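You operate a simulated robot arm through the tools that you are given. There is no shell and no other tool. Be economical: measure what you need, move in short steps, check, and stop when the job is done.

You run a simulated robot arm. Do the job below in one go: nothing can be reset, and whatever is moved stays where it is left.

## Task
Stir the red beans, put two ladles in the grey tub, and put it in the drawer.
Fine: stir first; use the pan's own ladle and put it back, shut the drawer, spill nothing.
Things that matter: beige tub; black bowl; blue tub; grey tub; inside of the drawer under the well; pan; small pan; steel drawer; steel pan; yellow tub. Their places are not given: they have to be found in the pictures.

It is judged by the outcome, as a careful person would: the job done as asked, and still so three seconds after it is handed in. It fails if anything else is knocked over, pushed out of place, dropped, spilled or broken.

## Robot
A 6-joint arm with a fingered hand, fixed in place. Base frame: the origin is at the foot of the arm, x ahead of it, y to its left, z up. Lengths are in mm, angles in degrees, forces in N, time in s.
With the tool pointing down near the work surface it reaches from about 300 to 380 mm from the base axis. Its first joint turns from -166.0 to 166.0 degrees. Payload 4 kg.
The TCP is the grasp point between the finger pads, 22 mm short of the fingertips. In the tool frame z runs along the fingers and y along their closing line. Largest opening 112 mm; the body of the gripper starts 60 mm behind the TCP. The gripper is a hand of 4 fingers: y runs from the thumb to the fingers, the wrist lies at [0, 0, -218] in the tool frame.
Orientation is told as [roll, pitch, yaw] about the base's x, y, z axes, in that order, counted from this pose: with the fingers straight down and closing along the base's y, the tool's x points along the base's -x, its y along +y and its z along -z.

## Interface
- The arm moves only by the tool servo_tool. Its argument "rows" is a list of rows, each an object (a shift or turn left out is 0) with "delta_rot": the turn, a rotation vector about the base's x, y, z in degrees, a list of three; "travel": the shift along the base's x, y, z in mm, a list of three. In form: [{"delta_rot": [ax, ay, az], "travel": [tx, ty, tz]}, ...]. A call has 1 to 10 rows; each row is the pose to reach, as a shift and turn from the pose commanded when the call began. A row lasts 0.2 s, in which the tool goes at most 50 mm and 8.6 degrees; a call with a longer step from one row to the next is refused whole. A pose out of reach is approached as far as the arm can. The call stops where the force on the tool passes 90 N (or 10 N more than at its start, if that is more) or the arm is blocked; 0.2 s more then pass. In this call time passes only in rows, and 0.2 s behind the last. The reply holds the time, the measured pose of the TCP, the force on the tool along the base axes, the opening and the grip force, in the units named above and with some noise, with the torque about the TCP (base axes, N m) and any sound that the robot's microphone picked up.
- Cameras (640 x 400 px; columns grow to the right, rows downward): "scene" is fixed at [224.4, -512.7, 1588.7]; the picture's right is [0.94, -0.35, 0.00], its down [-0.33, -0.87, -0.36] and it looks along [0.13, 0.34, -0.93] (base axes); focal length 214 px, centre (320, 200). "wrist" rides on the gripper at [69, 4, -83] in the tool frame; the picture's right is [-0.06, 1.00, 0.00], its down [-0.77, -0.05, -0.64] and it looks along [-0.64, -0.04, 0.77] (tool axes); focal length 243 px, centre (320, 200).
- capture(camera): a new picture of that camera. The clock stands still meanwhile.
- finger_targets(finger1, finger2, finger3, thumb_bend): sets how far each is bent, from 0 (flat) to 1 (curled in); at 0.3 the hand is open as for a grip, at 0.7 the pads meet at the TCP. One left out holds its place. A second passes; each finger stops where it meets its share of the squeeze, and holds until it gets a number again. It is the only way to open and close the hand. It gives what a move gives, with no picture; readings hold the bend of each and the force on the fingers (four entries, about 0 where the hand has none), thumb and palm.
- pixel_to_xyz(camera, pixels): for up to 12 pixels [column, row] of the newest picture of that camera ("zoom" is the newest enlarged one), the place [x, y, z] in the base frame of the surface seen there, good to about 3 mm, but the place of the scene camera against the robot may be out by one fixed shift of up to 18 mm in any direction. The clock stands still meanwhile.
- zoom(camera, box): a new picture of the part [left, top, right, bottom] of that camera's present view, enlarged. The clock stands still meanwhile.
- sign_off(): hands the job in; it is judged then, once.

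Go step by step. Measure first, check grasps and placings, and put right what went wrong. The budget is 80 turns and 46 pictures, counting those below and the enlarged ones. Unless the task says otherwise, let go and move clear before handing in, and close with one line.

The tools are called after "Emit:" as a command line: name --argument value ..., lists and objects as JSON in quotes. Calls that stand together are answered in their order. servo_tool: Moves the arm, as the interface text tells. Its arguments: {"type":"object","properties":{"rows":{"type":"array","items":{"type":"object","properties":{"delta_rot":{"type":"array","items":{"type":"number"}},"travel":{"type":"array","items":{"type":"number"}}}}}},"required":["rows"]} The other tools are called the same way: finger_targets (finger1, finger2, finger3, thumb_bend) moves the fingers one by one; capture (camera) takes a picture; pixel_to_xyz (camera, pixels) gives the place of the surface under pixels of a picture; zoom (camera, box) takes an enlarged picture of a part of a camera's view; sign_off () hands the job in.

At the start:

```text
time_s: 0.0
eef_pos: [363.3, -167.5, 1262.7]
tool_rot: [0.0, 0.0, 0.0]
ft_force: [-0.5, -0.2, -0.3]
moment: [0.02, 0.01, -0.02]
finger_gap: 111.8
grasp_force: 0.1
shape: jaw
bend: [0.3, 0.3, 0.3, 0.3]
finger forces: [0.1, 0.1, 0.0, 0.0, 0.1, 0.0]
```

scene: 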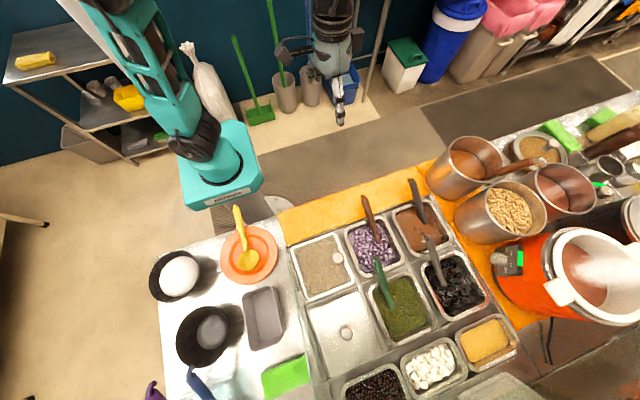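
wrist: 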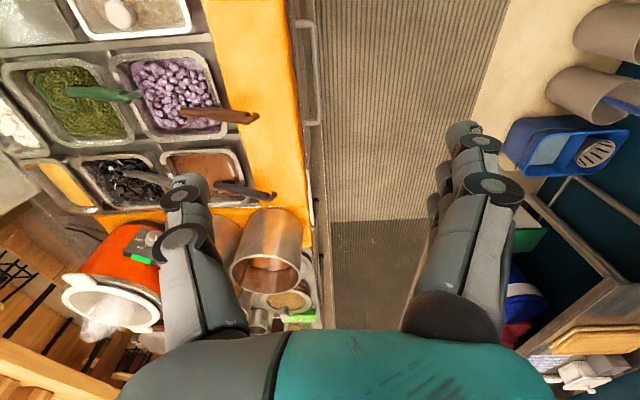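

The scene picture shows a counter with food wells around (320-520, 200-400) and a tub at about (262,317). I'll enlarge to identify the red beans, the tubs and the drawer.

Emit:
zoom --camera "scene" --box '[280, 170, 520, 400]'

Emit:
zoom --camera "scene" --box '[140, 190, 340, 400]'

Emit:
zoom --camera "scene" --box '[420, 80, 640, 340]'

```text
1.74 times, centred on (400, 285) of scene
```

zoom: 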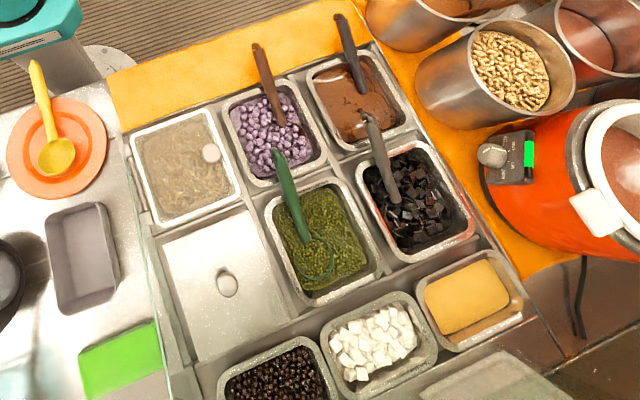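

```text
1.90 times, centred on (240, 295) of scene
```

zoom: 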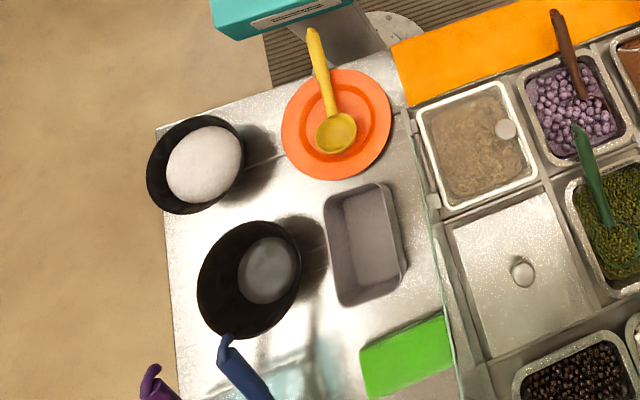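

```text
1.54 times, centred on (530, 210) of scene
```

zoom: 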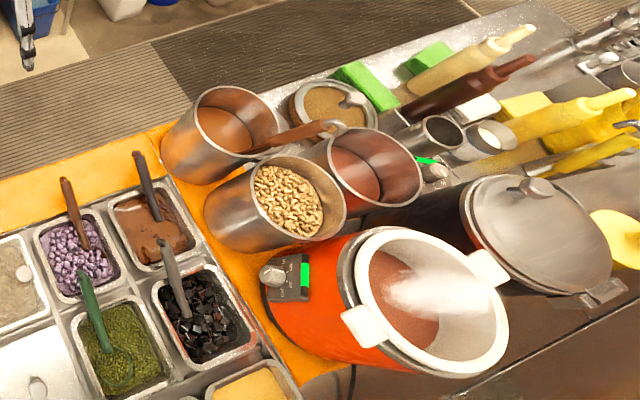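

The wells hold purple, brown, green and black food, and I can't yet tell which is red beans. I'll measure the main points in the scene first.

Emit:
pixel_to_xyz --camera "scene" --pixels '[[220, 165], [262, 317], [275, 345], [368, 245], [366, 205], [414, 230], [414, 184], [400, 318], [450, 290], [320, 265], [345, 330], [472, 165]]'

Emit:
pixel_to_xyz --camera "scene" --pixels '[[250, 255], [180, 275], [208, 330], [285, 375], [200, 385], [375, 390], [430, 365], [485, 340], [300, 222], [283, 205], [515, 205], [565, 190]]'

Emit:
zoom --camera "wrist" --box '[0, 0, 320, 340]'

```text
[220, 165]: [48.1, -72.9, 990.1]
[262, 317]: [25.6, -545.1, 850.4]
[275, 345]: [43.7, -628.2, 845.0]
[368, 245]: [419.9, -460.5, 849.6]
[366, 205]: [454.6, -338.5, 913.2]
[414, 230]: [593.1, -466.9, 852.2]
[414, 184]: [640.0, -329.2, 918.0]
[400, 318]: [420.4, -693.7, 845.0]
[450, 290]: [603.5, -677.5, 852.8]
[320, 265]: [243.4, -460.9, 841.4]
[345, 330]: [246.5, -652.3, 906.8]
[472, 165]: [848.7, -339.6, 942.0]
```

```text
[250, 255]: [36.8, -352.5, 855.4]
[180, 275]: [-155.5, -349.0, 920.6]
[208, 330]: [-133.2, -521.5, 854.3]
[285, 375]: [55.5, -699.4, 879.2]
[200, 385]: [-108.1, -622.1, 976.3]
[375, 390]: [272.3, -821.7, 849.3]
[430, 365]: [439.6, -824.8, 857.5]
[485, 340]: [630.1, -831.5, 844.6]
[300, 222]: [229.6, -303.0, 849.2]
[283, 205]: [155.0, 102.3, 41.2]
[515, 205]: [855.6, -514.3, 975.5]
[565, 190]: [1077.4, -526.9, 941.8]
```

```text
1.18 times, centred on (160, 170) of wrist
```

zoom: 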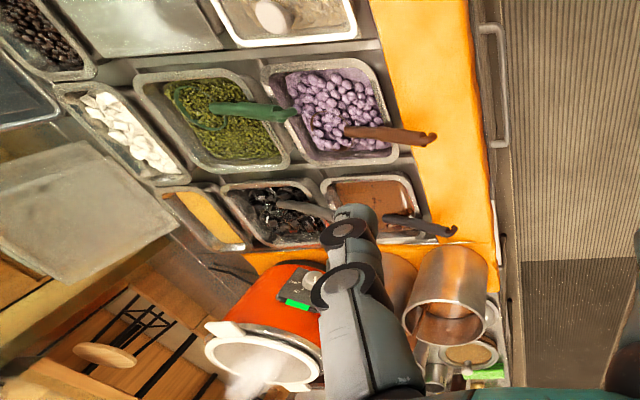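

The drawer handle is visible in the wrist zoom at (495,85), on the counter's floor-side front. The brown pan is near (593,-467) and the grey tub near (26,-545). I'll move the hand over the wells to look closer.

Emit:
servo_tool --rows '[{"travel": [-10, -45, 0]}, {"travel": [-20, -90, 0]}, {"travel": [-30, -135, 0]}, {"travel": [-40, -180, 0]}, {"travel": [-50, -220, 0]}]'

Emit:
capture --camera "wrist"

```text
time_s: 1.2
eef_pos: [312.1, -387.3, 1263.7]
tool_rot: [0.0, 0.0, 0.1]
ft_force: [0.2, 0.1, 0.2]
moment: [-0.03, -0.02, 0.01]
finger_gap: 111.9
grasp_force: 0.1
shape: jaw
bend: [0.3, 0.3, 0.3, 0.3]
finger forces: [0.0, 0.0, 0.0, 0.1, 0.0, 0.0]
```

```text
39 pictures are left
```

wrist: 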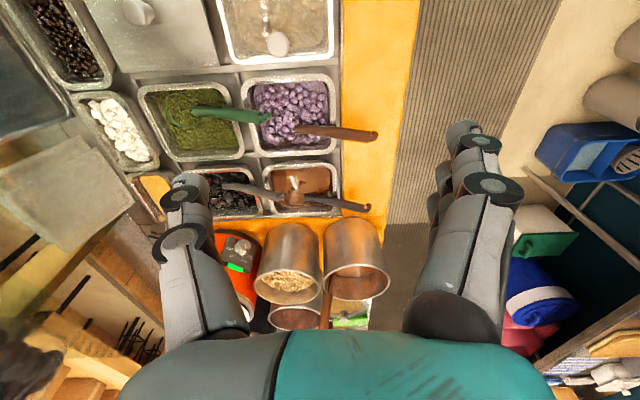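

The four ladled pans are in view at (200,120), (290,115), (230,190) and (300,185). I'll enlarge them to identify the beans.

Emit:
zoom --camera "wrist" --box '[190, 60, 400, 220]'

Emit:
zoom --camera "scene" --box '[340, 175, 460, 260]'

```text
2.50 times, centred on (295, 140) of wrist
```

zoom: 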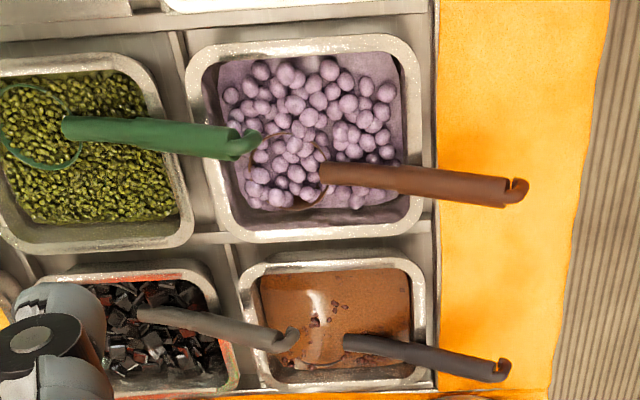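

```text
4.71 times, centred on (400, 218) of scene
```

zoom: 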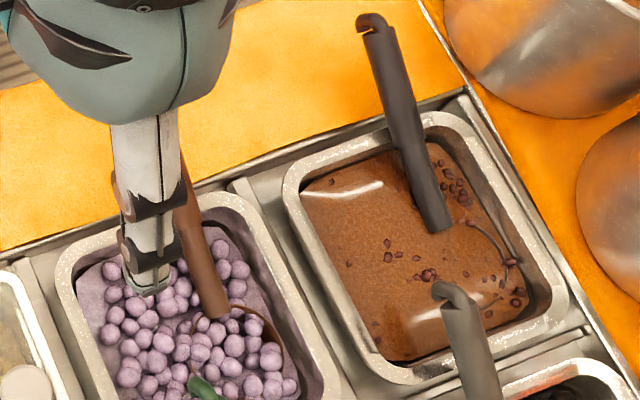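

The pan at zoom (430,260) is red beans in brown syrup, with small red beans visible and a dark grey hooked ladle. I'll measure the ladle and pan in both views to get the scene camera's offset.

Emit:
pixel_to_xyz --camera "zoom" --pixels '[[372, 22], [392, 60], [410, 130], [430, 200], [440, 228], [515, 285], [430, 122], [290, 190], [545, 290], [375, 370], [360, 260], [420, 330]]'

Emit:
pixel_to_xyz --camera "wrist" --pixels '[[363, 207], [345, 202], [325, 198], [310, 195], [301, 166], [275, 175], [338, 185], [302, 212], [318, 178], [270, 143], [335, 105], [212, 20]]'

```text
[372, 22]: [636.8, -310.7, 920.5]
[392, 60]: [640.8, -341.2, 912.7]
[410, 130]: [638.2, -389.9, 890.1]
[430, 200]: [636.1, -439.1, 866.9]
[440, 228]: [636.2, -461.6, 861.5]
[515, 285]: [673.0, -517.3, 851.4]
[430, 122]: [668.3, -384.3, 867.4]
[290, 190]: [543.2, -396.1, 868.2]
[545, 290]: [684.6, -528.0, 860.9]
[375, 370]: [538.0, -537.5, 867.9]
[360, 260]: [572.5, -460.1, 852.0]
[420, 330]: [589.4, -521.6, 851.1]
```

```text
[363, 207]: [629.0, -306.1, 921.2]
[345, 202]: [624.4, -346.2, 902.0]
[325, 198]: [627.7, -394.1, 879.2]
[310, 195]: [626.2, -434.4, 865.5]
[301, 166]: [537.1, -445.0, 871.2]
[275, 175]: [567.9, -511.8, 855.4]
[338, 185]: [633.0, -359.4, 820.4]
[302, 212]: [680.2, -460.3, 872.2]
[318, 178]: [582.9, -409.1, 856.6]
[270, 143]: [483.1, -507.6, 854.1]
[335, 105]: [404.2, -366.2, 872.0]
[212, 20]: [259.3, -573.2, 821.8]
```

The ladle handle runs along y at x≈627: the hook end is at (627,-306,921) and it enters the liquid near y=-460 at z≈858. The scene camera reads about 10 mm high in x. I'll turn the hand by yaw -90 so its closing line crosses the handle, and move toward it while staying high.

Emit:
servo_tool --rows '[{"travel": [20, 4, -10], "delta_rot": [0, 0, -8.5]}, {"travel": [40, 8, -20], "delta_rot": [0, 0, -17]}, {"travel": [60, 12, -30], "delta_rot": [0, 0, -25.5]}, {"travel": [80, 16, -40], "delta_rot": [0, 0, -34]}, {"travel": [100, 20, -50], "delta_rot": [0, 0, -42.5]}, {"travel": [120, 24, -60], "delta_rot": [0, 0, -51]}, {"travel": [140, 28, -70], "delta_rot": [0, 0, -59.5]}, {"travel": [160, 32, -80], "delta_rot": [0, 0, -68]}, {"travel": [180, 36, -90], "delta_rot": [0, 0, -76.5]}, {"travel": [200, 40, -100], "delta_rot": [0, 0, -85]}]'

```text
time_s: 3.4
eef_pos: [513.3, -346.7, 1161.4]
tool_rot: [0.0, 0.0, -85.2]
ft_force: [-0.2, -0.3, -0.5]
moment: [0.01, 0.02, 0.01]
finger_gap: 112.1
grasp_force: 0.1
shape: jaw
bend: [0.3, 0.3, 0.3, 0.3]
finger forces: [0.0, 0.0, 0.0, 0.0, 0.0, 0.1]
```

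The hand is now at (513,-347,1161). I'll finish the yaw, tilt 22° about x to match the handle's slope, and stop above the handle for a look.

Emit:
servo_tool --rows '[{"travel": [28, 0, -10], "delta_rot": [5.5, 0.2, -1.2]}, {"travel": [56, 0, -20], "delta_rot": [11, 0.5, -2.4]}, {"travel": [84, 0, -50], "delta_rot": [16.5, 0.7, -3.6]}, {"travel": [114, 0, -90], "delta_rot": [22, 1, -4.8]}, {"travel": [114, 0, -130], "delta_rot": [22, 1, -4.8]}]'

Emit:
capture --camera "wrist"

```text
time_s: 4.6
eef_pos: [566.0, -304.3, 1002.1]
tool_rot: [1.4, 18.8, -89.9]
ft_force: [-1.5, 0.5, 2.1]
moment: [-0.03, -0.07, -0.05]
finger_gap: 111.8
grasp_force: 0.1
shape: jaw
bend: [0.3, 0.3, 0.3, 0.3]
finger forces: [0.0, 0.1, 0.1, 0.0, 0.0, 0.0]
out of reach, approached as far as the arm can: row 1, 2, 3, 4, 5
```

```text
36 pictures are left
```

wrist: 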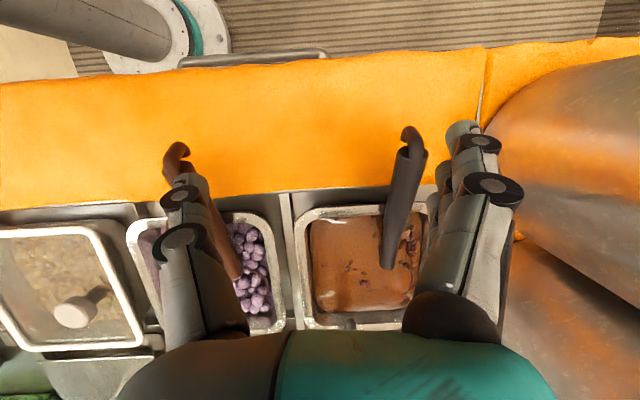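

The arm tops out at a wrist radius of about 680 mm, so I'll have to lean the hand toward the base, with the wrist toward -x. This view also shows the ladle at (405,190) and the drawer handle at (250,58), so I'll measure both.

Emit:
pixel_to_xyz --camera "wrist" --pixels '[[410, 135], [404, 158], [404, 175], [398, 200], [392, 230], [387, 262], [180, 63], [255, 55], [325, 55], [400, 60], [350, 208], [300, 150]]'

Emit:
zoom --camera "wrist" --box '[280, 100, 480, 340]'

```text
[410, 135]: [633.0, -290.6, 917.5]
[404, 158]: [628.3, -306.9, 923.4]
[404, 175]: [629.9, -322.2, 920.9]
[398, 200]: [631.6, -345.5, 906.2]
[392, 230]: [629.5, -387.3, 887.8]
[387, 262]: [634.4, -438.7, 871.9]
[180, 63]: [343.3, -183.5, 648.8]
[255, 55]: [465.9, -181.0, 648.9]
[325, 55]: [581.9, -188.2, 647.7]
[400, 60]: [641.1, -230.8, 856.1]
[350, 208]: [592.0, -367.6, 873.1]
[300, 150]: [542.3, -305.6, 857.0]
```

```text
1.67 times, centred on (380, 220) of wrist
```

zoom: 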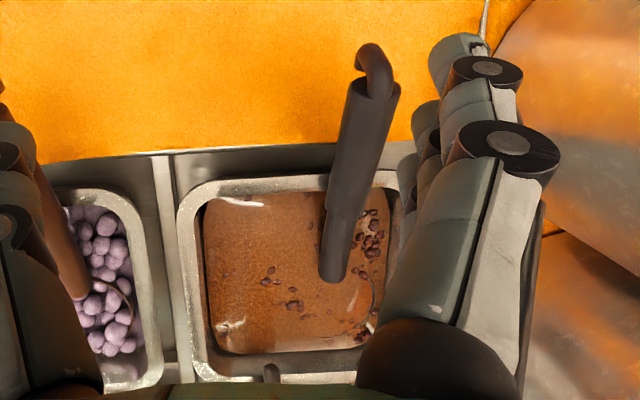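

The handle grip is about 24 mm thick, with its axis passing near (630,-340,894) at a 23° slope. The orange strip is at z≈856 and the drawer bar at (343..582,-183,648). I'll lean the wrist toward -x to gain reach and see where the tool settles.

Emit:
servo_tool --rows '[{"delta_rot": [-2.5, -7.5, -1.5]}, {"delta_rot": [-5, -15, -3]}, {"delta_rot": [-7.5, -22.5, -4.5]}, {"delta_rot": [-10, -30, -6]}]'

Emit:
finger_targets --finger1 0.42 --finger2 0.42 --finger3 0.42 --thumb_bend 0.42

```text
time_s: 5.6
eef_pos: [575.9, -312.0, 1000.1]
tool_rot: [16.4, 13.9, -88.4]
ft_force: [-0.1, 0.0, 0.6]
moment: [0.01, -0.03, 0.04]
finger_gap: 112.0
grasp_force: 0.1
shape: jaw
bend: [0.3, 0.3, 0.3, 0.3]
finger forces: [0.0, 0.0, 0.0, 0.0, 0.1, 0.0]
out of reach, approached as far as the arm can: row 2, 3, 4
```

```text
time_s: 6.6
eef_pos: [574.9, -311.9, 1000.3]
tool_rot: [16.5, 13.8, -88.5]
ft_force: [-0.3, 0.4, -0.3]
moment: [0.02, 0.01, 0.01]
finger_gap: 80.8
grasp_force: 0.1
shape: fingers
bend: [0.42, 0.42, 0.42, 0.42]
finger forces: [0.1, 0.1, 0.1, 0.0, 0.1, 0.0]
```

The lean stopped at roll 16.4°, which looks more like a joint limit than a radius limit. I'll look at the arm's shape from the scene camera.

Emit:
capture --camera "scene"

```text
34 pictures are left
```

scene: 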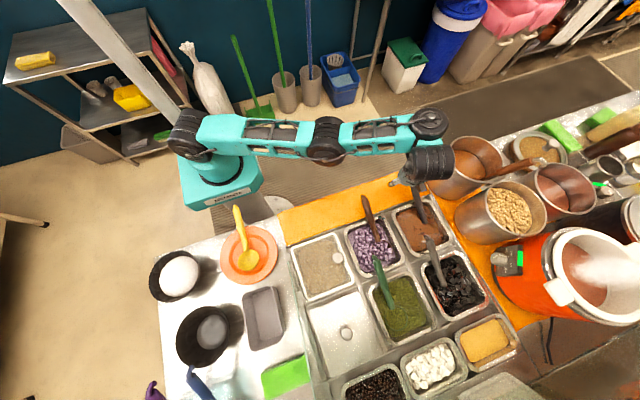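

The arm is stretched almost straight from shoulder (195,135) through elbow (325,140) to wrist (430,125), so tilting outward costs reach. I'll take out the +x tilt and keep the lean, to learn what's reachable.

Emit:
servo_tool --rows '[{"delta_rot": [-7, 0, 0]}, {"delta_rot": [-14, 0, 0]}, {"delta_rot": [-20, -4, 0]}, {"delta_rot": [-24, -10, 0]}]'

```text
time_s: 7.6
eef_pos: [590.2, -322.4, 1056.9]
tool_rot: [16.2, -3.6, -88.1]
ft_force: [-0.2, -0.4, 0.0]
moment: [-0.01, -0.03, -0.02]
finger_gap: 80.7
grasp_force: 0.0
shape: fingers
bend: [0.42, 0.42, 0.42, 0.42]
finger forces: [0.0, 0.0, 0.0, 0.0, 0.1, 0.1]
out of reach, approached as far as the arm can: row 1, 2, 3, 4
```

The commanded pose evidently stays at the unreachable spot and the arm only approximates it. I'll pull the target back toward the base to see whether the lean itself can be reached.

Emit:
servo_tool --rows '[{"travel": [-30, 20, 10]}, {"travel": [-60, 40, 20]}, {"travel": [-90, 60, 20]}, {"travel": [-120, 80, 20]}]'

```text
time_s: 8.6
eef_pos: [578.1, -305.0, 1116.5]
tool_rot: [16.2, -3.5, -88.1]
ft_force: [-0.5, 0.2, 0.8]
moment: [-0.02, 0.0, 0.02]
finger_gap: 80.2
grasp_force: 0.0
shape: fingers
bend: [0.42, 0.42, 0.42, 0.42]
finger forces: [0.0, 0.0, 0.1, 0.1, 0.0, 0.0]
out of reach, approached as far as the arm can: row 1, 2, 3, 4
```

The lean stays at 16° and the straight elbow may be trapping the solver. I'll return to an easy pose, vertical with yaw -90 at about (450,-300,1160), and lean again from a bent elbow.

Emit:
servo_tool --rows '[{"travel": [-10, -5, 18], "delta_rot": [2, 6.6, -1.2]}, {"travel": [-20, -11, 36], "delta_rot": [4, 13.3, -2.4]}, {"travel": [-30, -17, 55], "delta_rot": [6, 20, -3.6]}, {"travel": [-40, -22, 73], "delta_rot": [8, 26.6, -4.8]}, {"travel": [-50, -28, 91], "delta_rot": [10, 33.3, -6]}, {"travel": [-57, -33, 109], "delta_rot": [12.1, 39.9, -7.3]}]'

```text
time_s: 10.0
eef_pos: [429.6, -284.3, 1174.3]
tool_rot: [-24.2, 7.2, -97.1]
ft_force: [0.8, 0.5, -0.4]
moment: [-0.02, 0.18, 0.06]
finger_gap: 80.4
grasp_force: 0.2
shape: fingers
bend: [0.42, 0.42, 0.42, 0.42]
finger forces: [0.0, 0.0, 0.0, 0.1, 0.1, 0.0]
out of reach, approached as far as the arm can: row 2, 3, 4, 5, 6
```

Commands evidently start from the measured pose after an out-of-reach call, so I over-rotated to roll -24°. I'll turn back to vertical near (430,-284,1174).

Emit:
servo_tool --rows '[{"delta_rot": [-2, -7, 1.2]}, {"delta_rot": [-4, -14, 3]}, {"delta_rot": [-7.2, -21, 5]}, {"delta_rot": [-7.2, -24, 6]}]'

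Emit:
servo_tool --rows '[{"delta_rot": [0, -8, 0]}, {"delta_rot": [0, -16, 0]}, {"delta_rot": [0, -24, 0]}, {"delta_rot": [0, -32, 0]}]'

```text
time_s: 11.0
eef_pos: [427.9, -287.0, 1176.5]
tool_rot: [0.2, 1.4, -89.1]
ft_force: [0.0, 0.1, -0.1]
moment: [-0.01, 0.0, 0.02]
finger_gap: 80.2
grasp_force: 0.1
shape: fingers
bend: [0.42, 0.42, 0.42, 0.42]
finger forces: [0.0, 0.1, 0.0, 0.0, 0.0, 0.1]
out of reach, approached as far as the arm can: row 3
```

```text
time_s: 12.0
eef_pos: [428.9, -286.9, 1179.7]
tool_rot: [32.4, 0.4, -88.6]
ft_force: [0.4, -0.4, -0.7]
moment: [0.0, 0.0, -0.05]
finger_gap: 80.3
grasp_force: 0.0
shape: fingers
bend: [0.42, 0.42, 0.42, 0.42]
finger forces: [0.0, 0.0, 0.0, 0.0, 0.0, 0.0]
out of reach, approached as far as the arm can: row 1, 2
```

A 32° lean now works at (429,-287,1180). I'll carry it across to above the handle.

Emit:
servo_tool --rows '[{"travel": [33, -9, -20]}, {"travel": [66, -18, -45]}, {"travel": [99, -27, -75]}, {"travel": [132, -36, -105]}, {"travel": [165, -45, -135]}, {"travel": [190, -50, -165]}, {"travel": [198, -53, -200]}]'

Emit:
capture --camera "wrist"

```text
time_s: 13.6
eef_pos: [627.8, -339.1, 976.7]
tool_rot: [32.3, 0.7, -88.5]
ft_force: [-0.6, -0.1, -0.4]
moment: [-0.01, 0.01, -0.02]
finger_gap: 80.2
grasp_force: 0.0
shape: fingers
bend: [0.42, 0.42, 0.42, 0.42]
finger forces: [0.0, 0.0, 0.1, 0.1, 0.0, 0.1]
```

```text
33 pictures are left
```

wrist: 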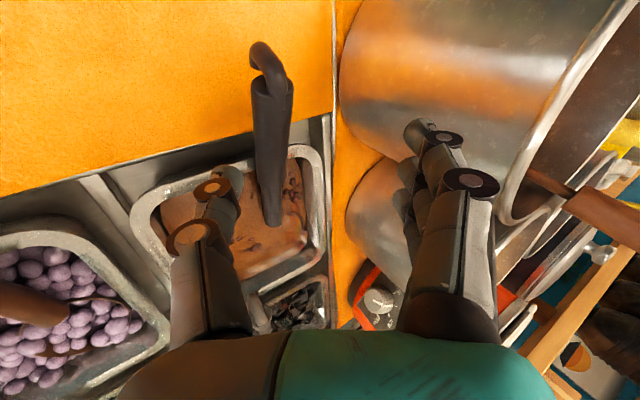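

The lean holds at (628,-339,977) and the handle shows at (270,150), between thumb and fingers. I'll measure it again from here.

Emit:
pixel_to_xyz --camera "wrist" --pixels '[[272, 85], [271, 105], [270, 125], [270, 145], [271, 170], [272, 200], [258, 60], [256, 130], [285, 130], [400, 90], [380, 250], [300, 148]]'

```text
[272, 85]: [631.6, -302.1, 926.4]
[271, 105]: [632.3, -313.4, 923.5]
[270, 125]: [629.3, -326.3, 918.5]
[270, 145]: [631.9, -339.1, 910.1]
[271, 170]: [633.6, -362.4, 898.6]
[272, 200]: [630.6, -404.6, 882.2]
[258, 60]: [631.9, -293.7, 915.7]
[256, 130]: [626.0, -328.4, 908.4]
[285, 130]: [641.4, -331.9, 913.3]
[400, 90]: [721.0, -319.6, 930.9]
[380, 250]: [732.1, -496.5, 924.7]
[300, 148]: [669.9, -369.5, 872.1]
```

The handle axis is at about (633,-342,898) and 20 mm thick. I'll narrow the hand a little and approach along the tool axis so the handle stays centred and the thumb clears the strip at z=856.

Emit:
finger_targets --finger1 0.5 --finger2 0.5 --finger3 0.5 --thumb_bend 0.5

Emit:
servo_tool --rows '[{"travel": [-35, -3, 0]}, {"travel": [-23, -3, -25]}, {"travel": [-12, -3, -45]}, {"travel": [-6, -3, -55]}]'

Emit:
capture --camera "wrist"

```text
time_s: 14.6
eef_pos: [627.1, -340.1, 977.1]
tool_rot: [32.2, 0.7, -88.6]
ft_force: [0.0, 0.3, -0.9]
moment: [-0.02, 0.03, -0.01]
finger_gap: 58.3
grasp_force: 0.0
shape: fingers
bend: [0.5, 0.5, 0.5, 0.5]
finger forces: [0.0, 0.0, 0.0, 0.0, 0.0, 0.1]
```

```text
time_s: 15.6
eef_pos: [619.9, -342.4, 922.2]
tool_rot: [32.2, 0.6, -88.7]
ft_force: [0.8, 0.0, 0.1]
moment: [0.01, 0.0, -0.03]
finger_gap: 58.3
grasp_force: 0.0
shape: fingers
bend: [0.5, 0.5, 0.5, 0.5]
finger forces: [0.0, 0.1, 0.0, 0.1, 0.1, 0.0]
```

```text
32 pictures are left
```

wrist: 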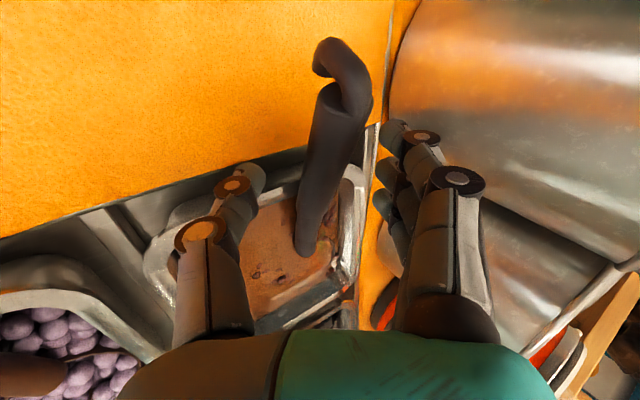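

The handle at (325,150) is between thumb (250,180) and fingers (395,160). I'll advance the last 24 mm and close.

Emit:
servo_tool --rows '[{"travel": [6, 0, -10]}, {"travel": [12, 0, -20]}]'

Emit:
finger_targets --finger1 0.75 --finger2 0.75 --finger3 0.75 --thumb_bend 0.75

Emit:
capture --camera "wrist"

```text
time_s: 16.2
eef_pos: [631.4, -342.4, 902.5]
tool_rot: [32.2, 0.8, -88.7]
ft_force: [0.0, -0.1, -0.7]
moment: [-0.01, -0.02, -0.02]
finger_gap: 58.0
grasp_force: 0.1
shape: fingers
bend: [0.5, 0.5, 0.5, 0.5]
finger forces: [0.0, 0.1, 0.0, 0.0, 0.0, 0.0]
```

```text
time_s: 17.2
eef_pos: [631.8, -342.4, 902.0]
tool_rot: [32.3, 0.7, -88.6]
ft_force: [0.2, 0.1, -0.2]
moment: [0.04, 0.0, 0.01]
finger_gap: 12.1
grasp_force: 15.6
shape: fingers
bend: [0.73, 0.72, 0.71, 0.7]
finger forces: [5.4, 5.4, 5.9, 0.0, 14.6, 0.0]
```

```text
31 pictures are left
```

wrist: 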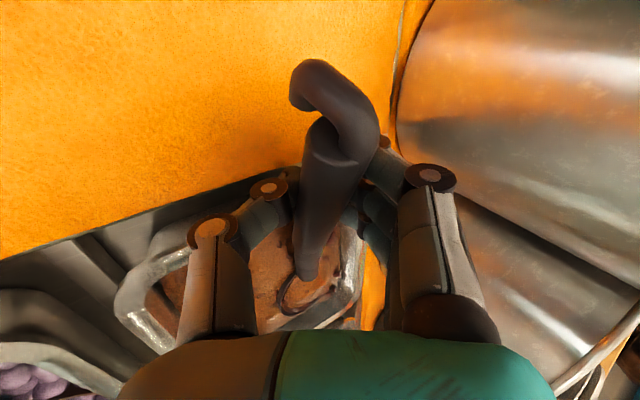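

All three fingers (about 5.5 N each) and the thumb (14.6 N) hold the handle. The bowl's rim shows as an arc at (300,285), so I'll measure it before stirring.

Emit:
zoom --camera "wrist" --box '[200, 200, 400, 340]'

Emit:
pixel_to_xyz --camera "wrist" --pixels '[[305, 268], [283, 290], [300, 306], [322, 280], [305, 290], [260, 290], [345, 250], [180, 310]]'

```text
2.86 times, centred on (300, 270) of wrist
```

zoom: 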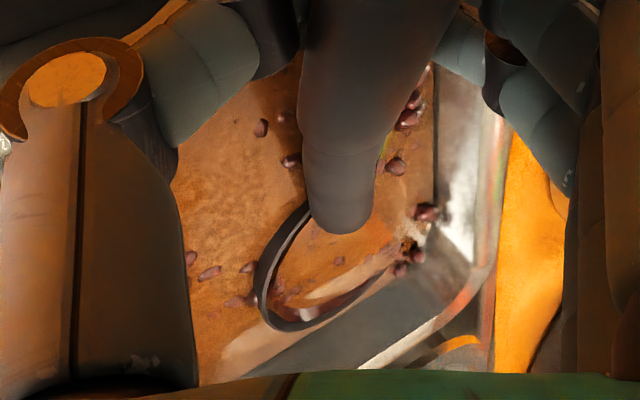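

```text
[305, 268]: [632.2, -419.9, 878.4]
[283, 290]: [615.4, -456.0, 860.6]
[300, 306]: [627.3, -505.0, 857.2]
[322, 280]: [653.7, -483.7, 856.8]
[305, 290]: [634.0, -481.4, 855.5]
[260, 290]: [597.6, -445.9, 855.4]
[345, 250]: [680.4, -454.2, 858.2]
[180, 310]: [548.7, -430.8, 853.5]
```

The bowl is centred near (634,-481), about 50 mm across, with its rim just above the liquid at z=855. The pan has room from x≈553 to 680, so I'll stir in slow circles, lifted 4 mm off the rim.

Emit:
servo_tool --rows '[{"travel": [2, 2, 4]}, {"travel": [7, 14, 4]}, {"travel": [0, 25, 4]}, {"travel": [-14, 32, 4]}, {"travel": [-31, 30, 4]}, {"travel": [-43, 22, 4]}, {"travel": [-47, 10, 4]}, {"travel": [-40, -1, 4]}, {"travel": [-26, -8, 4]}, {"travel": [-9, -6, 4]}]'

Emit:
capture --camera "wrist"

```text
time_s: 19.4
eef_pos: [622.5, -349.0, 906.2]
tool_rot: [32.2, 0.7, -88.5]
ft_force: [-0.5, 0.2, -0.1]
moment: [0.0, 0.01, 0.01]
finger_gap: 5.4
grasp_force: 0.5
shape: fingers
bend: [0.75, 0.74, 0.75, 0.72]
finger forces: [0.1, 0.0, 0.1, 0.0, 0.2, 0.1]
```

```text
29 pictures are left
```

wrist: 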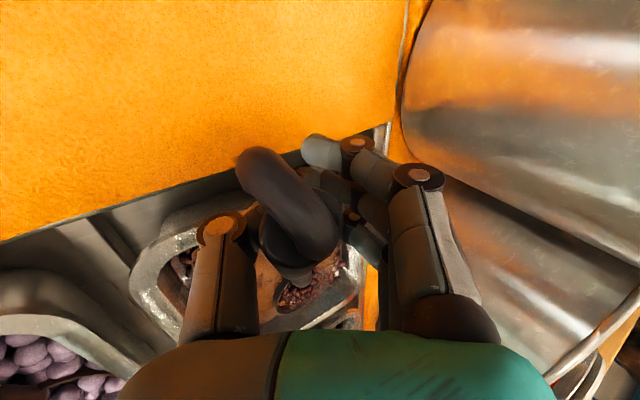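

The grip force fell to 0.5 N and the gap to 5 mm, so the handle slipped out of the pads and now stands steeper at (290,220). I'll look from the scene camera before moving.

Emit:
zoom --camera "scene" --box '[350, 150, 480, 250]'

Emit:
zoom --camera "wrist" --box '[180, 120, 420, 340]'

Emit:
pixel_to_xyz --camera "wrist" --pixels '[[248, 160], [270, 170], [290, 200], [315, 225], [275, 235], [295, 275], [300, 295], [280, 295]]'

```text
4.00 times, centred on (415, 200) of scene
```

zoom: 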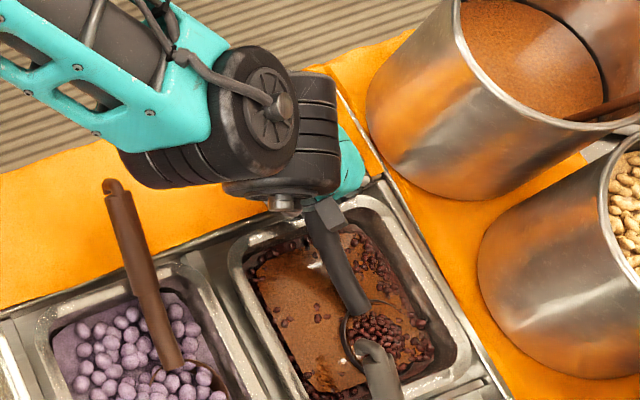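

```text
1.82 times, centred on (300, 230) of wrist
```

zoom: 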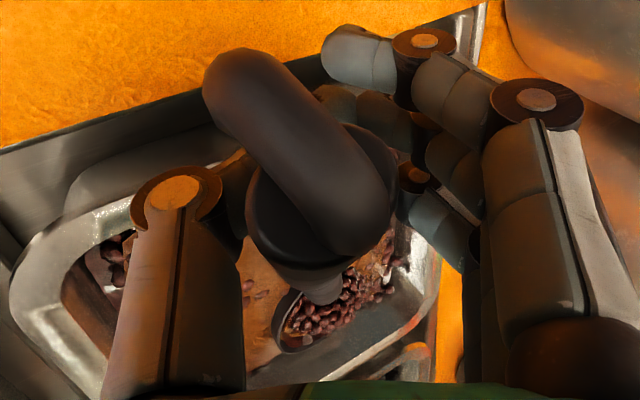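

```text
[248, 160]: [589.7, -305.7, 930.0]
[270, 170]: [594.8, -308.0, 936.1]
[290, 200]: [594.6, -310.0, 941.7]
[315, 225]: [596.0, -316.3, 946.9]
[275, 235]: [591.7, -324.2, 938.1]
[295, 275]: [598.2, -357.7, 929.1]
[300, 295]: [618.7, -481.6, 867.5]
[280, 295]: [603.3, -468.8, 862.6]
```

The stirring has turned up the beans, and the bowl at about (618,-480) is full of them. The handle has slid about 28 mm toward the palm and is caged behind the closed fingertips, so I'll curl the fingers further for a firm wrap.

Emit:
finger_targets --finger1 0.9 --finger2 0.9 --finger3 0.9 --thumb_bend 0.9

Emit:
capture --camera "wrist"

```text
time_s: 20.4
eef_pos: [622.5, -348.5, 907.0]
tool_rot: [32.1, 0.6, -88.6]
ft_force: [0.5, -0.5, -1.1]
moment: [0.04, -0.05, -0.01]
finger_gap: 17.2
grasp_force: 2.4
shape: fingers
bend: [0.9, 0.87, 0.89, 0.83]
finger forces: [1.2, 0.0, 1.5, 0.1, 2.0, 0.0]
```

```text
26 pictures are left
```

wrist: 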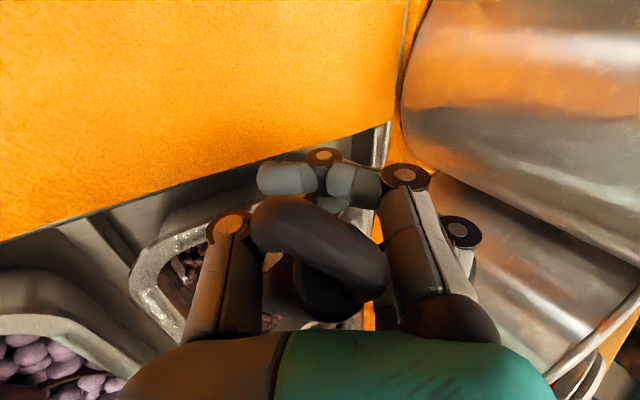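

The forces are only about 2 N. I'll curl fully to press the handle into the hand and see whether it firms up.

Emit:
finger_targets --finger1 1.0 --finger2 1.0 --finger3 1.0 --thumb_bend 1.0

Emit:
zoom --camera "scene" --box '[370, 160, 450, 250]'

```text
time_s: 21.4
eef_pos: [624.2, -348.3, 906.4]
tool_rot: [32.2, 0.7, -88.6]
ft_force: [0.3, 1.0, -0.7]
moment: [0.09, -0.03, -0.05]
finger_gap: 27.4
grasp_force: 3.9
shape: fingers
bend: [1.0, 0.99, 0.97, 0.92]
finger forces: [0.2, 0.0, 3.4, 0.0, 1.4, 2.9]
```

```text
4.44 times, centred on (410, 205) of scene
```

zoom: 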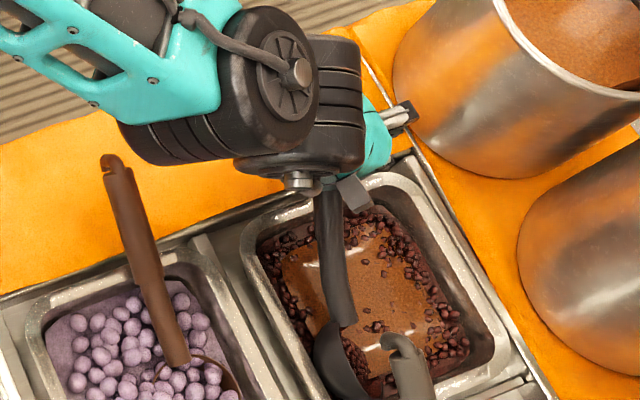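

Palm contact is now 2.9 N, but the handle is only loosely caged. I think the bowl hit the pan's sloping wall and levered the handle out. I'll open part way so the handle slides back down between the pads onto the rim, then grip again.

Emit:
finger_targets --finger1 0.58 --finger2 0.58 --finger3 0.58 --thumb_bend 0.58

Emit:
capture --camera "wrist"

```text
time_s: 22.4
eef_pos: [623.4, -349.4, 906.5]
tool_rot: [32.1, 0.8, -88.6]
ft_force: [-0.2, -0.2, 0.1]
moment: [0.01, -0.02, 0.01]
finger_gap: 38.2
grasp_force: 0.0
shape: fingers
bend: [0.57, 0.57, 0.57, 0.57]
finger forces: [0.0, 0.0, 0.1, 0.0, 0.0, 0.1]
```

```text
24 pictures are left
```

wrist: 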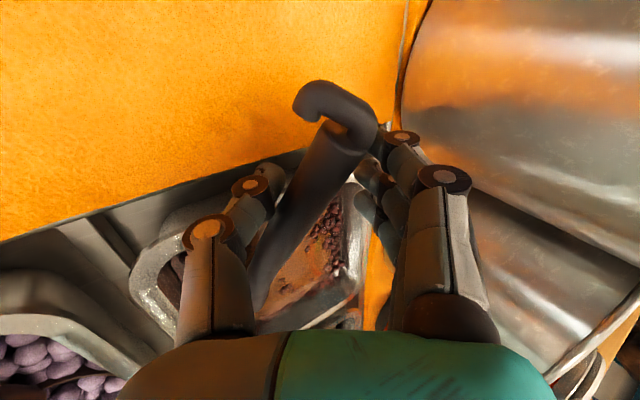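

The handle is back between the pads, now slanting from the hook at (345,100) to (262,290). I'll measure it.

Emit:
pixel_to_xyz --camera "wrist" --pixels '[[345, 95], [335, 130], [328, 150], [315, 175], [295, 210], [280, 240], [265, 280], [300, 205], [285, 205], [350, 205], [200, 270], [335, 265]]'

Emit:
zoom --camera "scene" --box '[370, 160, 450, 250]'

```text
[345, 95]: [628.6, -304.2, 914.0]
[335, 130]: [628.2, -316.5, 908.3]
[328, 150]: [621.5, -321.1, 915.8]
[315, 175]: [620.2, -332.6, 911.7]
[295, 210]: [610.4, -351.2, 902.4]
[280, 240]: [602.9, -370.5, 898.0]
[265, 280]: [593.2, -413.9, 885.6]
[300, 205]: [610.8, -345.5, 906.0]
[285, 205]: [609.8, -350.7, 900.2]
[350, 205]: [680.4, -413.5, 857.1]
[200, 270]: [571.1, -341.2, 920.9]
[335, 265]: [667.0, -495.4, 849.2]
```

```text
4.44 times, centred on (410, 205) of scene
```

zoom: 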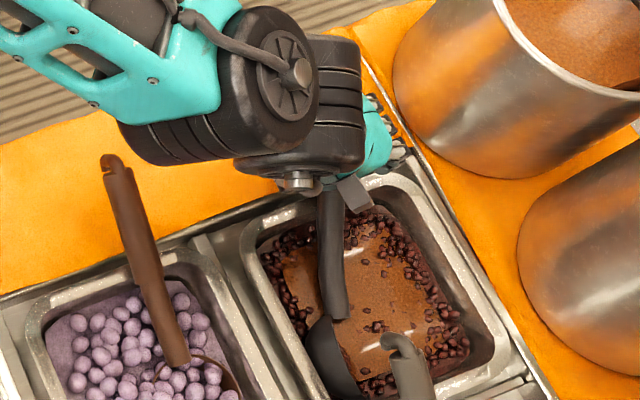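

The handle axis is now at about (612,-349,896), with the bowl swung about 17° toward -x. I'll align the hand in yaw, centre it and regrip.

Emit:
servo_tool --rows '[{"travel": [-6, 0, 0], "delta_rot": [0, 0, -6]}, {"travel": [-11, 0, -3], "delta_rot": [0, 0, -12]}, {"travel": [-12, 0, -8], "delta_rot": [0, 0, -17]}]'

Emit:
finger_targets --finger1 0.8 --finger2 0.8 --finger3 0.8 --thumb_bend 0.8

Emit:
capture --camera "wrist"

```text
time_s: 23.2
eef_pos: [610.2, -348.2, 898.2]
tool_rot: [32.2, 0.7, -105.6]
ft_force: [-0.3, -0.4, -0.7]
moment: [-0.02, 0.0, 0.02]
finger_gap: 38.4
grasp_force: 0.0
shape: fingers
bend: [0.57, 0.57, 0.57, 0.57]
finger forces: [0.0, 0.0, 0.0, 0.1, 0.0, 0.0]
```

```text
time_s: 24.2
eef_pos: [610.9, -348.8, 898.2]
tool_rot: [32.2, 0.8, -105.6]
ft_force: [0.0, 0.2, 0.4]
moment: [0.0, 0.03, 0.01]
finger_gap: 5.7
grasp_force: 0.7
shape: fingers
bend: [0.8, 0.76, 0.79, 0.75]
finger forces: [0.1, 0.0, 0.6, 0.1, 0.6, 0.0]
```

```text
22 pictures are left
```

wrist: 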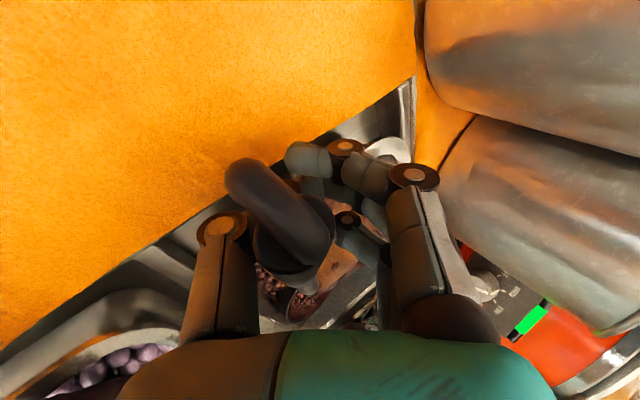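

Only 0.7 N, with the handle pushed toward the palm again. The hand wasn't parallel to the sloping handle and it sat too deep, so I'll open part way, tilt 18° to match the slope, back off about 7 mm and look.

Emit:
finger_targets --finger1 0.57 --finger2 0.57 --finger3 0.57 --thumb_bend 0.57

Emit:
servo_tool --rows '[{"travel": [0, 0, 3], "delta_rot": [6, -2, 0]}, {"travel": [-1, 1, 6], "delta_rot": [12, -4, 0]}, {"travel": [-2, 1, 8], "delta_rot": [17, -5.4, 0]}]'

Emit:
capture --camera "wrist"

```text
time_s: 25.2
eef_pos: [611.0, -349.5, 897.4]
tool_rot: [32.1, 0.7, -105.6]
ft_force: [-1.0, 1.1, 0.4]
moment: [0.0, -0.03, -0.01]
finger_gap: 40.6
grasp_force: 0.2
shape: fingers
bend: [0.56, 0.56, 0.56, 0.56]
finger forces: [0.0, 0.0, 0.0, 0.1, 0.1, 0.1]
```

```text
time_s: 26.0
eef_pos: [607.9, -346.7, 906.7]
tool_rot: [32.9, 18.5, -105.4]
ft_force: [0.7, 0.3, -1.0]
moment: [-0.02, 0.0, -0.04]
finger_gap: 40.5
grasp_force: 0.0
shape: fingers
bend: [0.56, 0.56, 0.56, 0.56]
finger forces: [0.1, 0.0, 0.0, 0.0, 0.1, 0.1]
```

```text
21 pictures are left
```

wrist: 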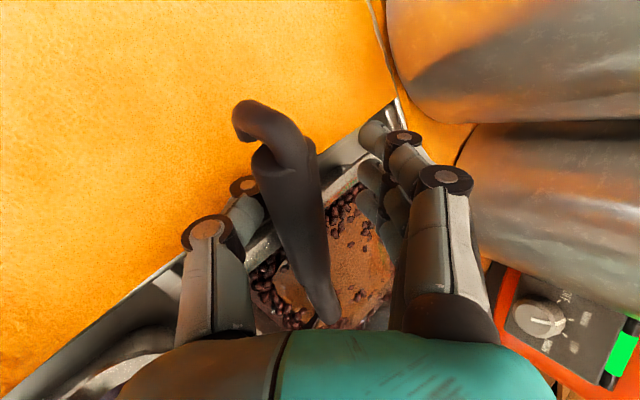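

Emit:
pixel_to_xyz --camera "wrist" --pixels '[[285, 150], [285, 165], [290, 185], [295, 205], [303, 230], [312, 260], [325, 305], [275, 205], [318, 205], [265, 115], [340, 300], [275, 315]]'

```text
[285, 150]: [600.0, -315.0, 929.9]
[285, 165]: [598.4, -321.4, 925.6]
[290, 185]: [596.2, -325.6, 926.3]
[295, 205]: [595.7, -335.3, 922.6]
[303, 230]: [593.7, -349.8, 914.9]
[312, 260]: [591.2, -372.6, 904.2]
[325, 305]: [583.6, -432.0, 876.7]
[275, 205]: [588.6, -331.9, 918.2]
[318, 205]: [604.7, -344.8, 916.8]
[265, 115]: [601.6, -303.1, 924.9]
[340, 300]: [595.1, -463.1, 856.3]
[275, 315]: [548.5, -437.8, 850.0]
```

The handle axis is near (594,-345,905), leaning on the thumb, with a 24° slope and 8° yaw. I'll align the hand with it, keep it nearer the fingertips, and close only to 0.68 so the pads stay parallel.

Emit:
servo_tool --rows '[{"travel": [-9, 0, 1], "delta_rot": [2.4, -1.8, 3.4]}, {"travel": [-17, 1, 2], "delta_rot": [4.8, -3.7, 6.8]}]'

Emit:
finger_targets --finger1 0.68 --finger2 0.68 --finger3 0.68 --thumb_bend 0.68

Emit:
capture --camera "wrist"

```text
time_s: 26.6
eef_pos: [591.7, -346.5, 907.2]
tool_rot: [35.9, 24.0, -97.5]
ft_force: [-0.3, 0.1, 0.2]
moment: [0.0, 0.03, 0.01]
finger_gap: 40.7
grasp_force: 0.1
shape: fingers
bend: [0.56, 0.56, 0.56, 0.56]
finger forces: [0.0, 0.0, 0.0, 0.1, 0.1, 0.1]
```

```text
time_s: 27.6
eef_pos: [592.0, -347.0, 907.4]
tool_rot: [35.7, 24.0, -97.6]
ft_force: [-0.1, 0.6, -0.9]
moment: [0.0, 0.0, 0.04]
finger_gap: 24.9
grasp_force: 7.7
shape: fingers
bend: [0.64, 0.64, 0.64, 0.65]
finger forces: [2.2, 2.3, 2.6, 0.0, 7.1, 0.0]
```

```text
20 pictures are left
```

wrist: 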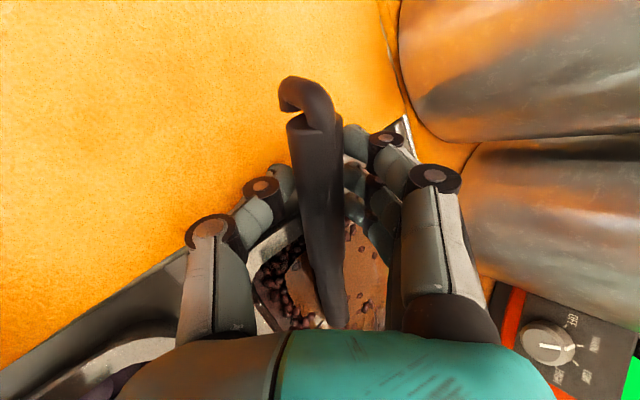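

That's a proper pad grip: the gap is 25 mm and the forces are even, with the handle along the hand. I'll squeeze harder and check that it holds.

Emit:
finger_targets --finger1 0.78 --finger2 0.78 --finger3 0.78 --thumb_bend 0.78

Emit:
servo_tool --rows '[{"travel": [1, 3, 5]}, {"travel": [2, 6, 10]}, {"travel": [2, 8, 14]}]'

Emit:
zoom --camera "scene" --box '[370, 160, 450, 250]'

```text
time_s: 28.6
eef_pos: [591.3, -347.3, 907.6]
tool_rot: [35.6, 24.0, -97.5]
ft_force: [0.3, 0.6, 0.0]
moment: [0.01, 0.03, 0.01]
finger_gap: 4.8
grasp_force: 0.0
shape: fingers
bend: [0.78, 0.74, 0.78, 0.75]
finger forces: [0.0, 0.0, 0.0, 0.1, 0.4, 0.0]
```

```text
time_s: 29.4
eef_pos: [592.8, -339.6, 923.3]
tool_rot: [35.7, 24.0, -97.6]
ft_force: [-0.1, -0.4, -0.6]
moment: [-0.01, 0.02, -0.01]
finger_gap: 4.7
grasp_force: 0.2
shape: fingers
bend: [0.78, 0.74, 0.78, 0.75]
finger forces: [0.0, 0.0, 0.1, 0.0, 0.3, 0.0]
```

```text
4.44 times, centred on (410, 205) of scene
```

zoom: 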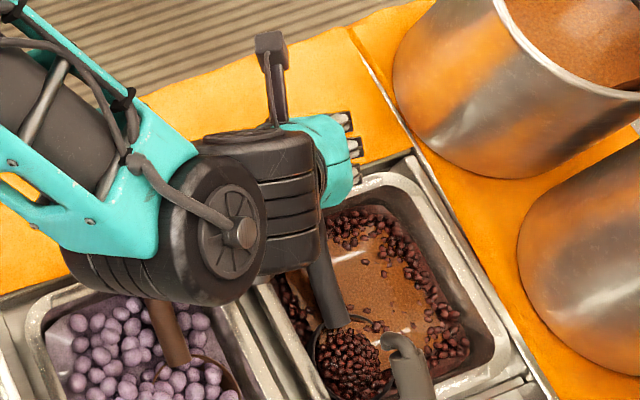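

Squeezing to 0.78 pushed the handle out again, while 0.68 gave a good even hold. I'll go back to the same pose, open, and regrip only to 0.69, judging by the forces.

Emit:
servo_tool --rows '[{"travel": [0, -3, -6]}, {"travel": [-1, -6, -12]}, {"travel": [-1, -7, -16]}]'

Emit:
finger_targets --finger1 0.56 --finger2 0.56 --finger3 0.56 --thumb_bend 0.56

Emit:
capture --camera "wrist"

Emit:
pixel_to_xyz --camera "wrist" --pixels '[[310, 150], [315, 175], [318, 200], [322, 230], [328, 260], [335, 300], [300, 200], [338, 200]]'

```text
time_s: 30.2
eef_pos: [593.4, -344.7, 906.6]
tool_rot: [35.7, 24.0, -97.6]
ft_force: [-0.3, 0.4, 0.2]
moment: [-0.03, 0.02, -0.02]
finger_gap: 4.9
grasp_force: 0.5
shape: fingers
bend: [0.78, 0.74, 0.78, 0.75]
finger forces: [0.0, 0.1, 0.1, 0.0, 0.4, 0.0]
```

```text
time_s: 31.2
eef_pos: [592.7, -346.1, 906.0]
tool_rot: [35.8, 24.1, -97.6]
ft_force: [0.3, -0.4, 0.2]
moment: [0.05, -0.02, -0.02]
finger_gap: 40.6
grasp_force: 0.7
shape: fingers
bend: [0.56, 0.56, 0.56, 0.56]
finger forces: [0.1, 0.0, 0.0, 0.0, 0.4, 0.0]
```

```text
18 pictures are left
```

wrist: 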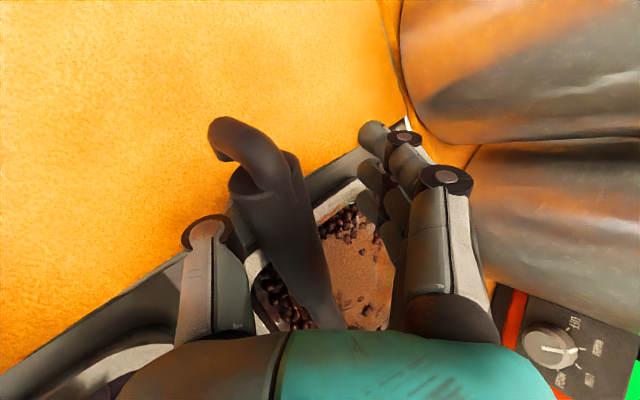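

```text
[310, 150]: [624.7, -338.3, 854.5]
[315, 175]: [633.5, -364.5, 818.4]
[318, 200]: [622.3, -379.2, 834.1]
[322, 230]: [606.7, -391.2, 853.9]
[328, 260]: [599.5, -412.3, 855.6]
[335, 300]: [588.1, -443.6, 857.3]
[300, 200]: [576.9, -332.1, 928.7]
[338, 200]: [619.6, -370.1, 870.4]
```

The handle is now resting against the thumb, running from (260,180) to (325,310). I'll measure its centreline.

Emit:
pixel_to_xyz --camera "wrist" --pixels '[[265, 185], [273, 200], [283, 220], [293, 240], [303, 265], [318, 305], [250, 205], [293, 190]]'

```text
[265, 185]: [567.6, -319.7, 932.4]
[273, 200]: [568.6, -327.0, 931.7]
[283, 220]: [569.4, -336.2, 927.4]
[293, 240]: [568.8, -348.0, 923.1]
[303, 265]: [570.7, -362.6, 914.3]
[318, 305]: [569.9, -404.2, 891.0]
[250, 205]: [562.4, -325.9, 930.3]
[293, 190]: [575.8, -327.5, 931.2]
```

The handle sits about 18 mm too deep and leans on the thumb. I'll back the hand out along its axis so the ladle settles on the rim, then look and approach it squarely.

Emit:
servo_tool --rows '[{"travel": [-10, -4, 12]}, {"travel": [-20, -8, 24], "delta_rot": [0.9, -1.7, 3.6]}, {"travel": [-28, -11, 34], "delta_rot": [1.8, -3.5, 7.3]}, {"travel": [-28, -11, 34], "delta_rot": [1.8, -3.5, 7.3]}]'

Emit:
capture --camera "wrist"

```text
time_s: 32.2
eef_pos: [563.6, -356.7, 938.9]
tool_rot: [39.5, 25.9, -88.7]
ft_force: [-0.9, 0.1, 0.0]
moment: [-0.01, -0.01, -0.02]
finger_gap: 40.8
grasp_force: 0.1
shape: fingers
bend: [0.56, 0.56, 0.56, 0.56]
finger forces: [0.1, 0.0, 0.0, 0.0, 0.0, 0.0]
```

```text
17 pictures are left
```

wrist: 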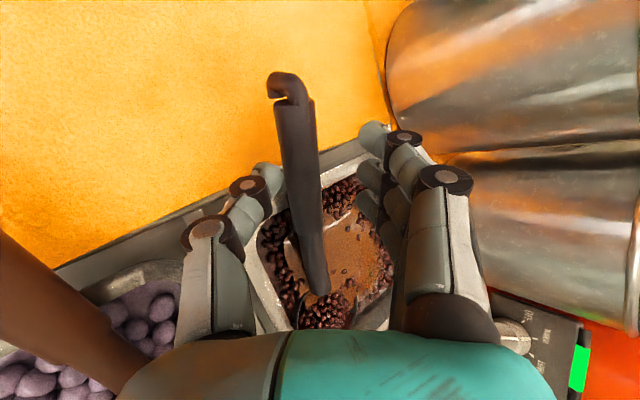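

The ladle now rests on the rim, between the fingers, from (290,110) to (317,290), with beans in its bowl at (325,310). I'll measure it.

Emit:
pixel_to_xyz --camera "wrist" --pixels '[[293, 115], [296, 135], [299, 155], [302, 175], [306, 205], [310, 235], [315, 275], [281, 160], [317, 160], [325, 312], [300, 312], [350, 300]]'

```text
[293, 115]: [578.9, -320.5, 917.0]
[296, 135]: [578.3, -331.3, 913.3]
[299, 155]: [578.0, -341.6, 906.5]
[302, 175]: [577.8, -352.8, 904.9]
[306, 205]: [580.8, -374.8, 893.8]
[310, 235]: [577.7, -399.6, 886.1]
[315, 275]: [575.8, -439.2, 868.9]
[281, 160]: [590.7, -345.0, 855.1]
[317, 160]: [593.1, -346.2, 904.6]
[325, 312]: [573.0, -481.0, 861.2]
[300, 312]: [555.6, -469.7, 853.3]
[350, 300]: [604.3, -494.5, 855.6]
```

The axis near the grip is about (584,-344,899), slope 22°, and the hand is already nearly parallel. I'll centre sideways first, then slide in along the tool axis so the handle sits at the outer pads, and close to 0.68.

Emit:
servo_tool --rows '[{"travel": [-7.3, 2.4, -5.4]}, {"travel": [3, 6, -18]}, {"travel": [12, 9.5, -29]}, {"travel": [17.8, 11.9, -35.6]}]'

Emit:
finger_targets --finger1 0.67 --finger2 0.67 --finger3 0.67 --thumb_bend 0.67

```text
time_s: 33.2
eef_pos: [582.5, -345.6, 904.4]
tool_rot: [39.5, 26.0, -88.8]
ft_force: [0.9, -0.3, -0.6]
moment: [-0.01, 0.03, -0.01]
finger_gap: 40.9
grasp_force: 0.0
shape: fingers
bend: [0.56, 0.56, 0.56, 0.56]
finger forces: [0.0, 0.0, 0.0, 0.0, 0.0, 0.0]
```

```text
time_s: 34.2
eef_pos: [582.0, -345.6, 904.4]
tool_rot: [39.5, 25.9, -88.7]
ft_force: [-0.2, 0.5, -0.1]
moment: [0.01, 0.05, -0.03]
finger_gap: 19.7
grasp_force: 2.4
shape: fingers
bend: [0.65, 0.65, 0.66, 0.66]
finger forces: [1.3, 0.9, 0.4, 0.0, 2.8, 0.1]
```

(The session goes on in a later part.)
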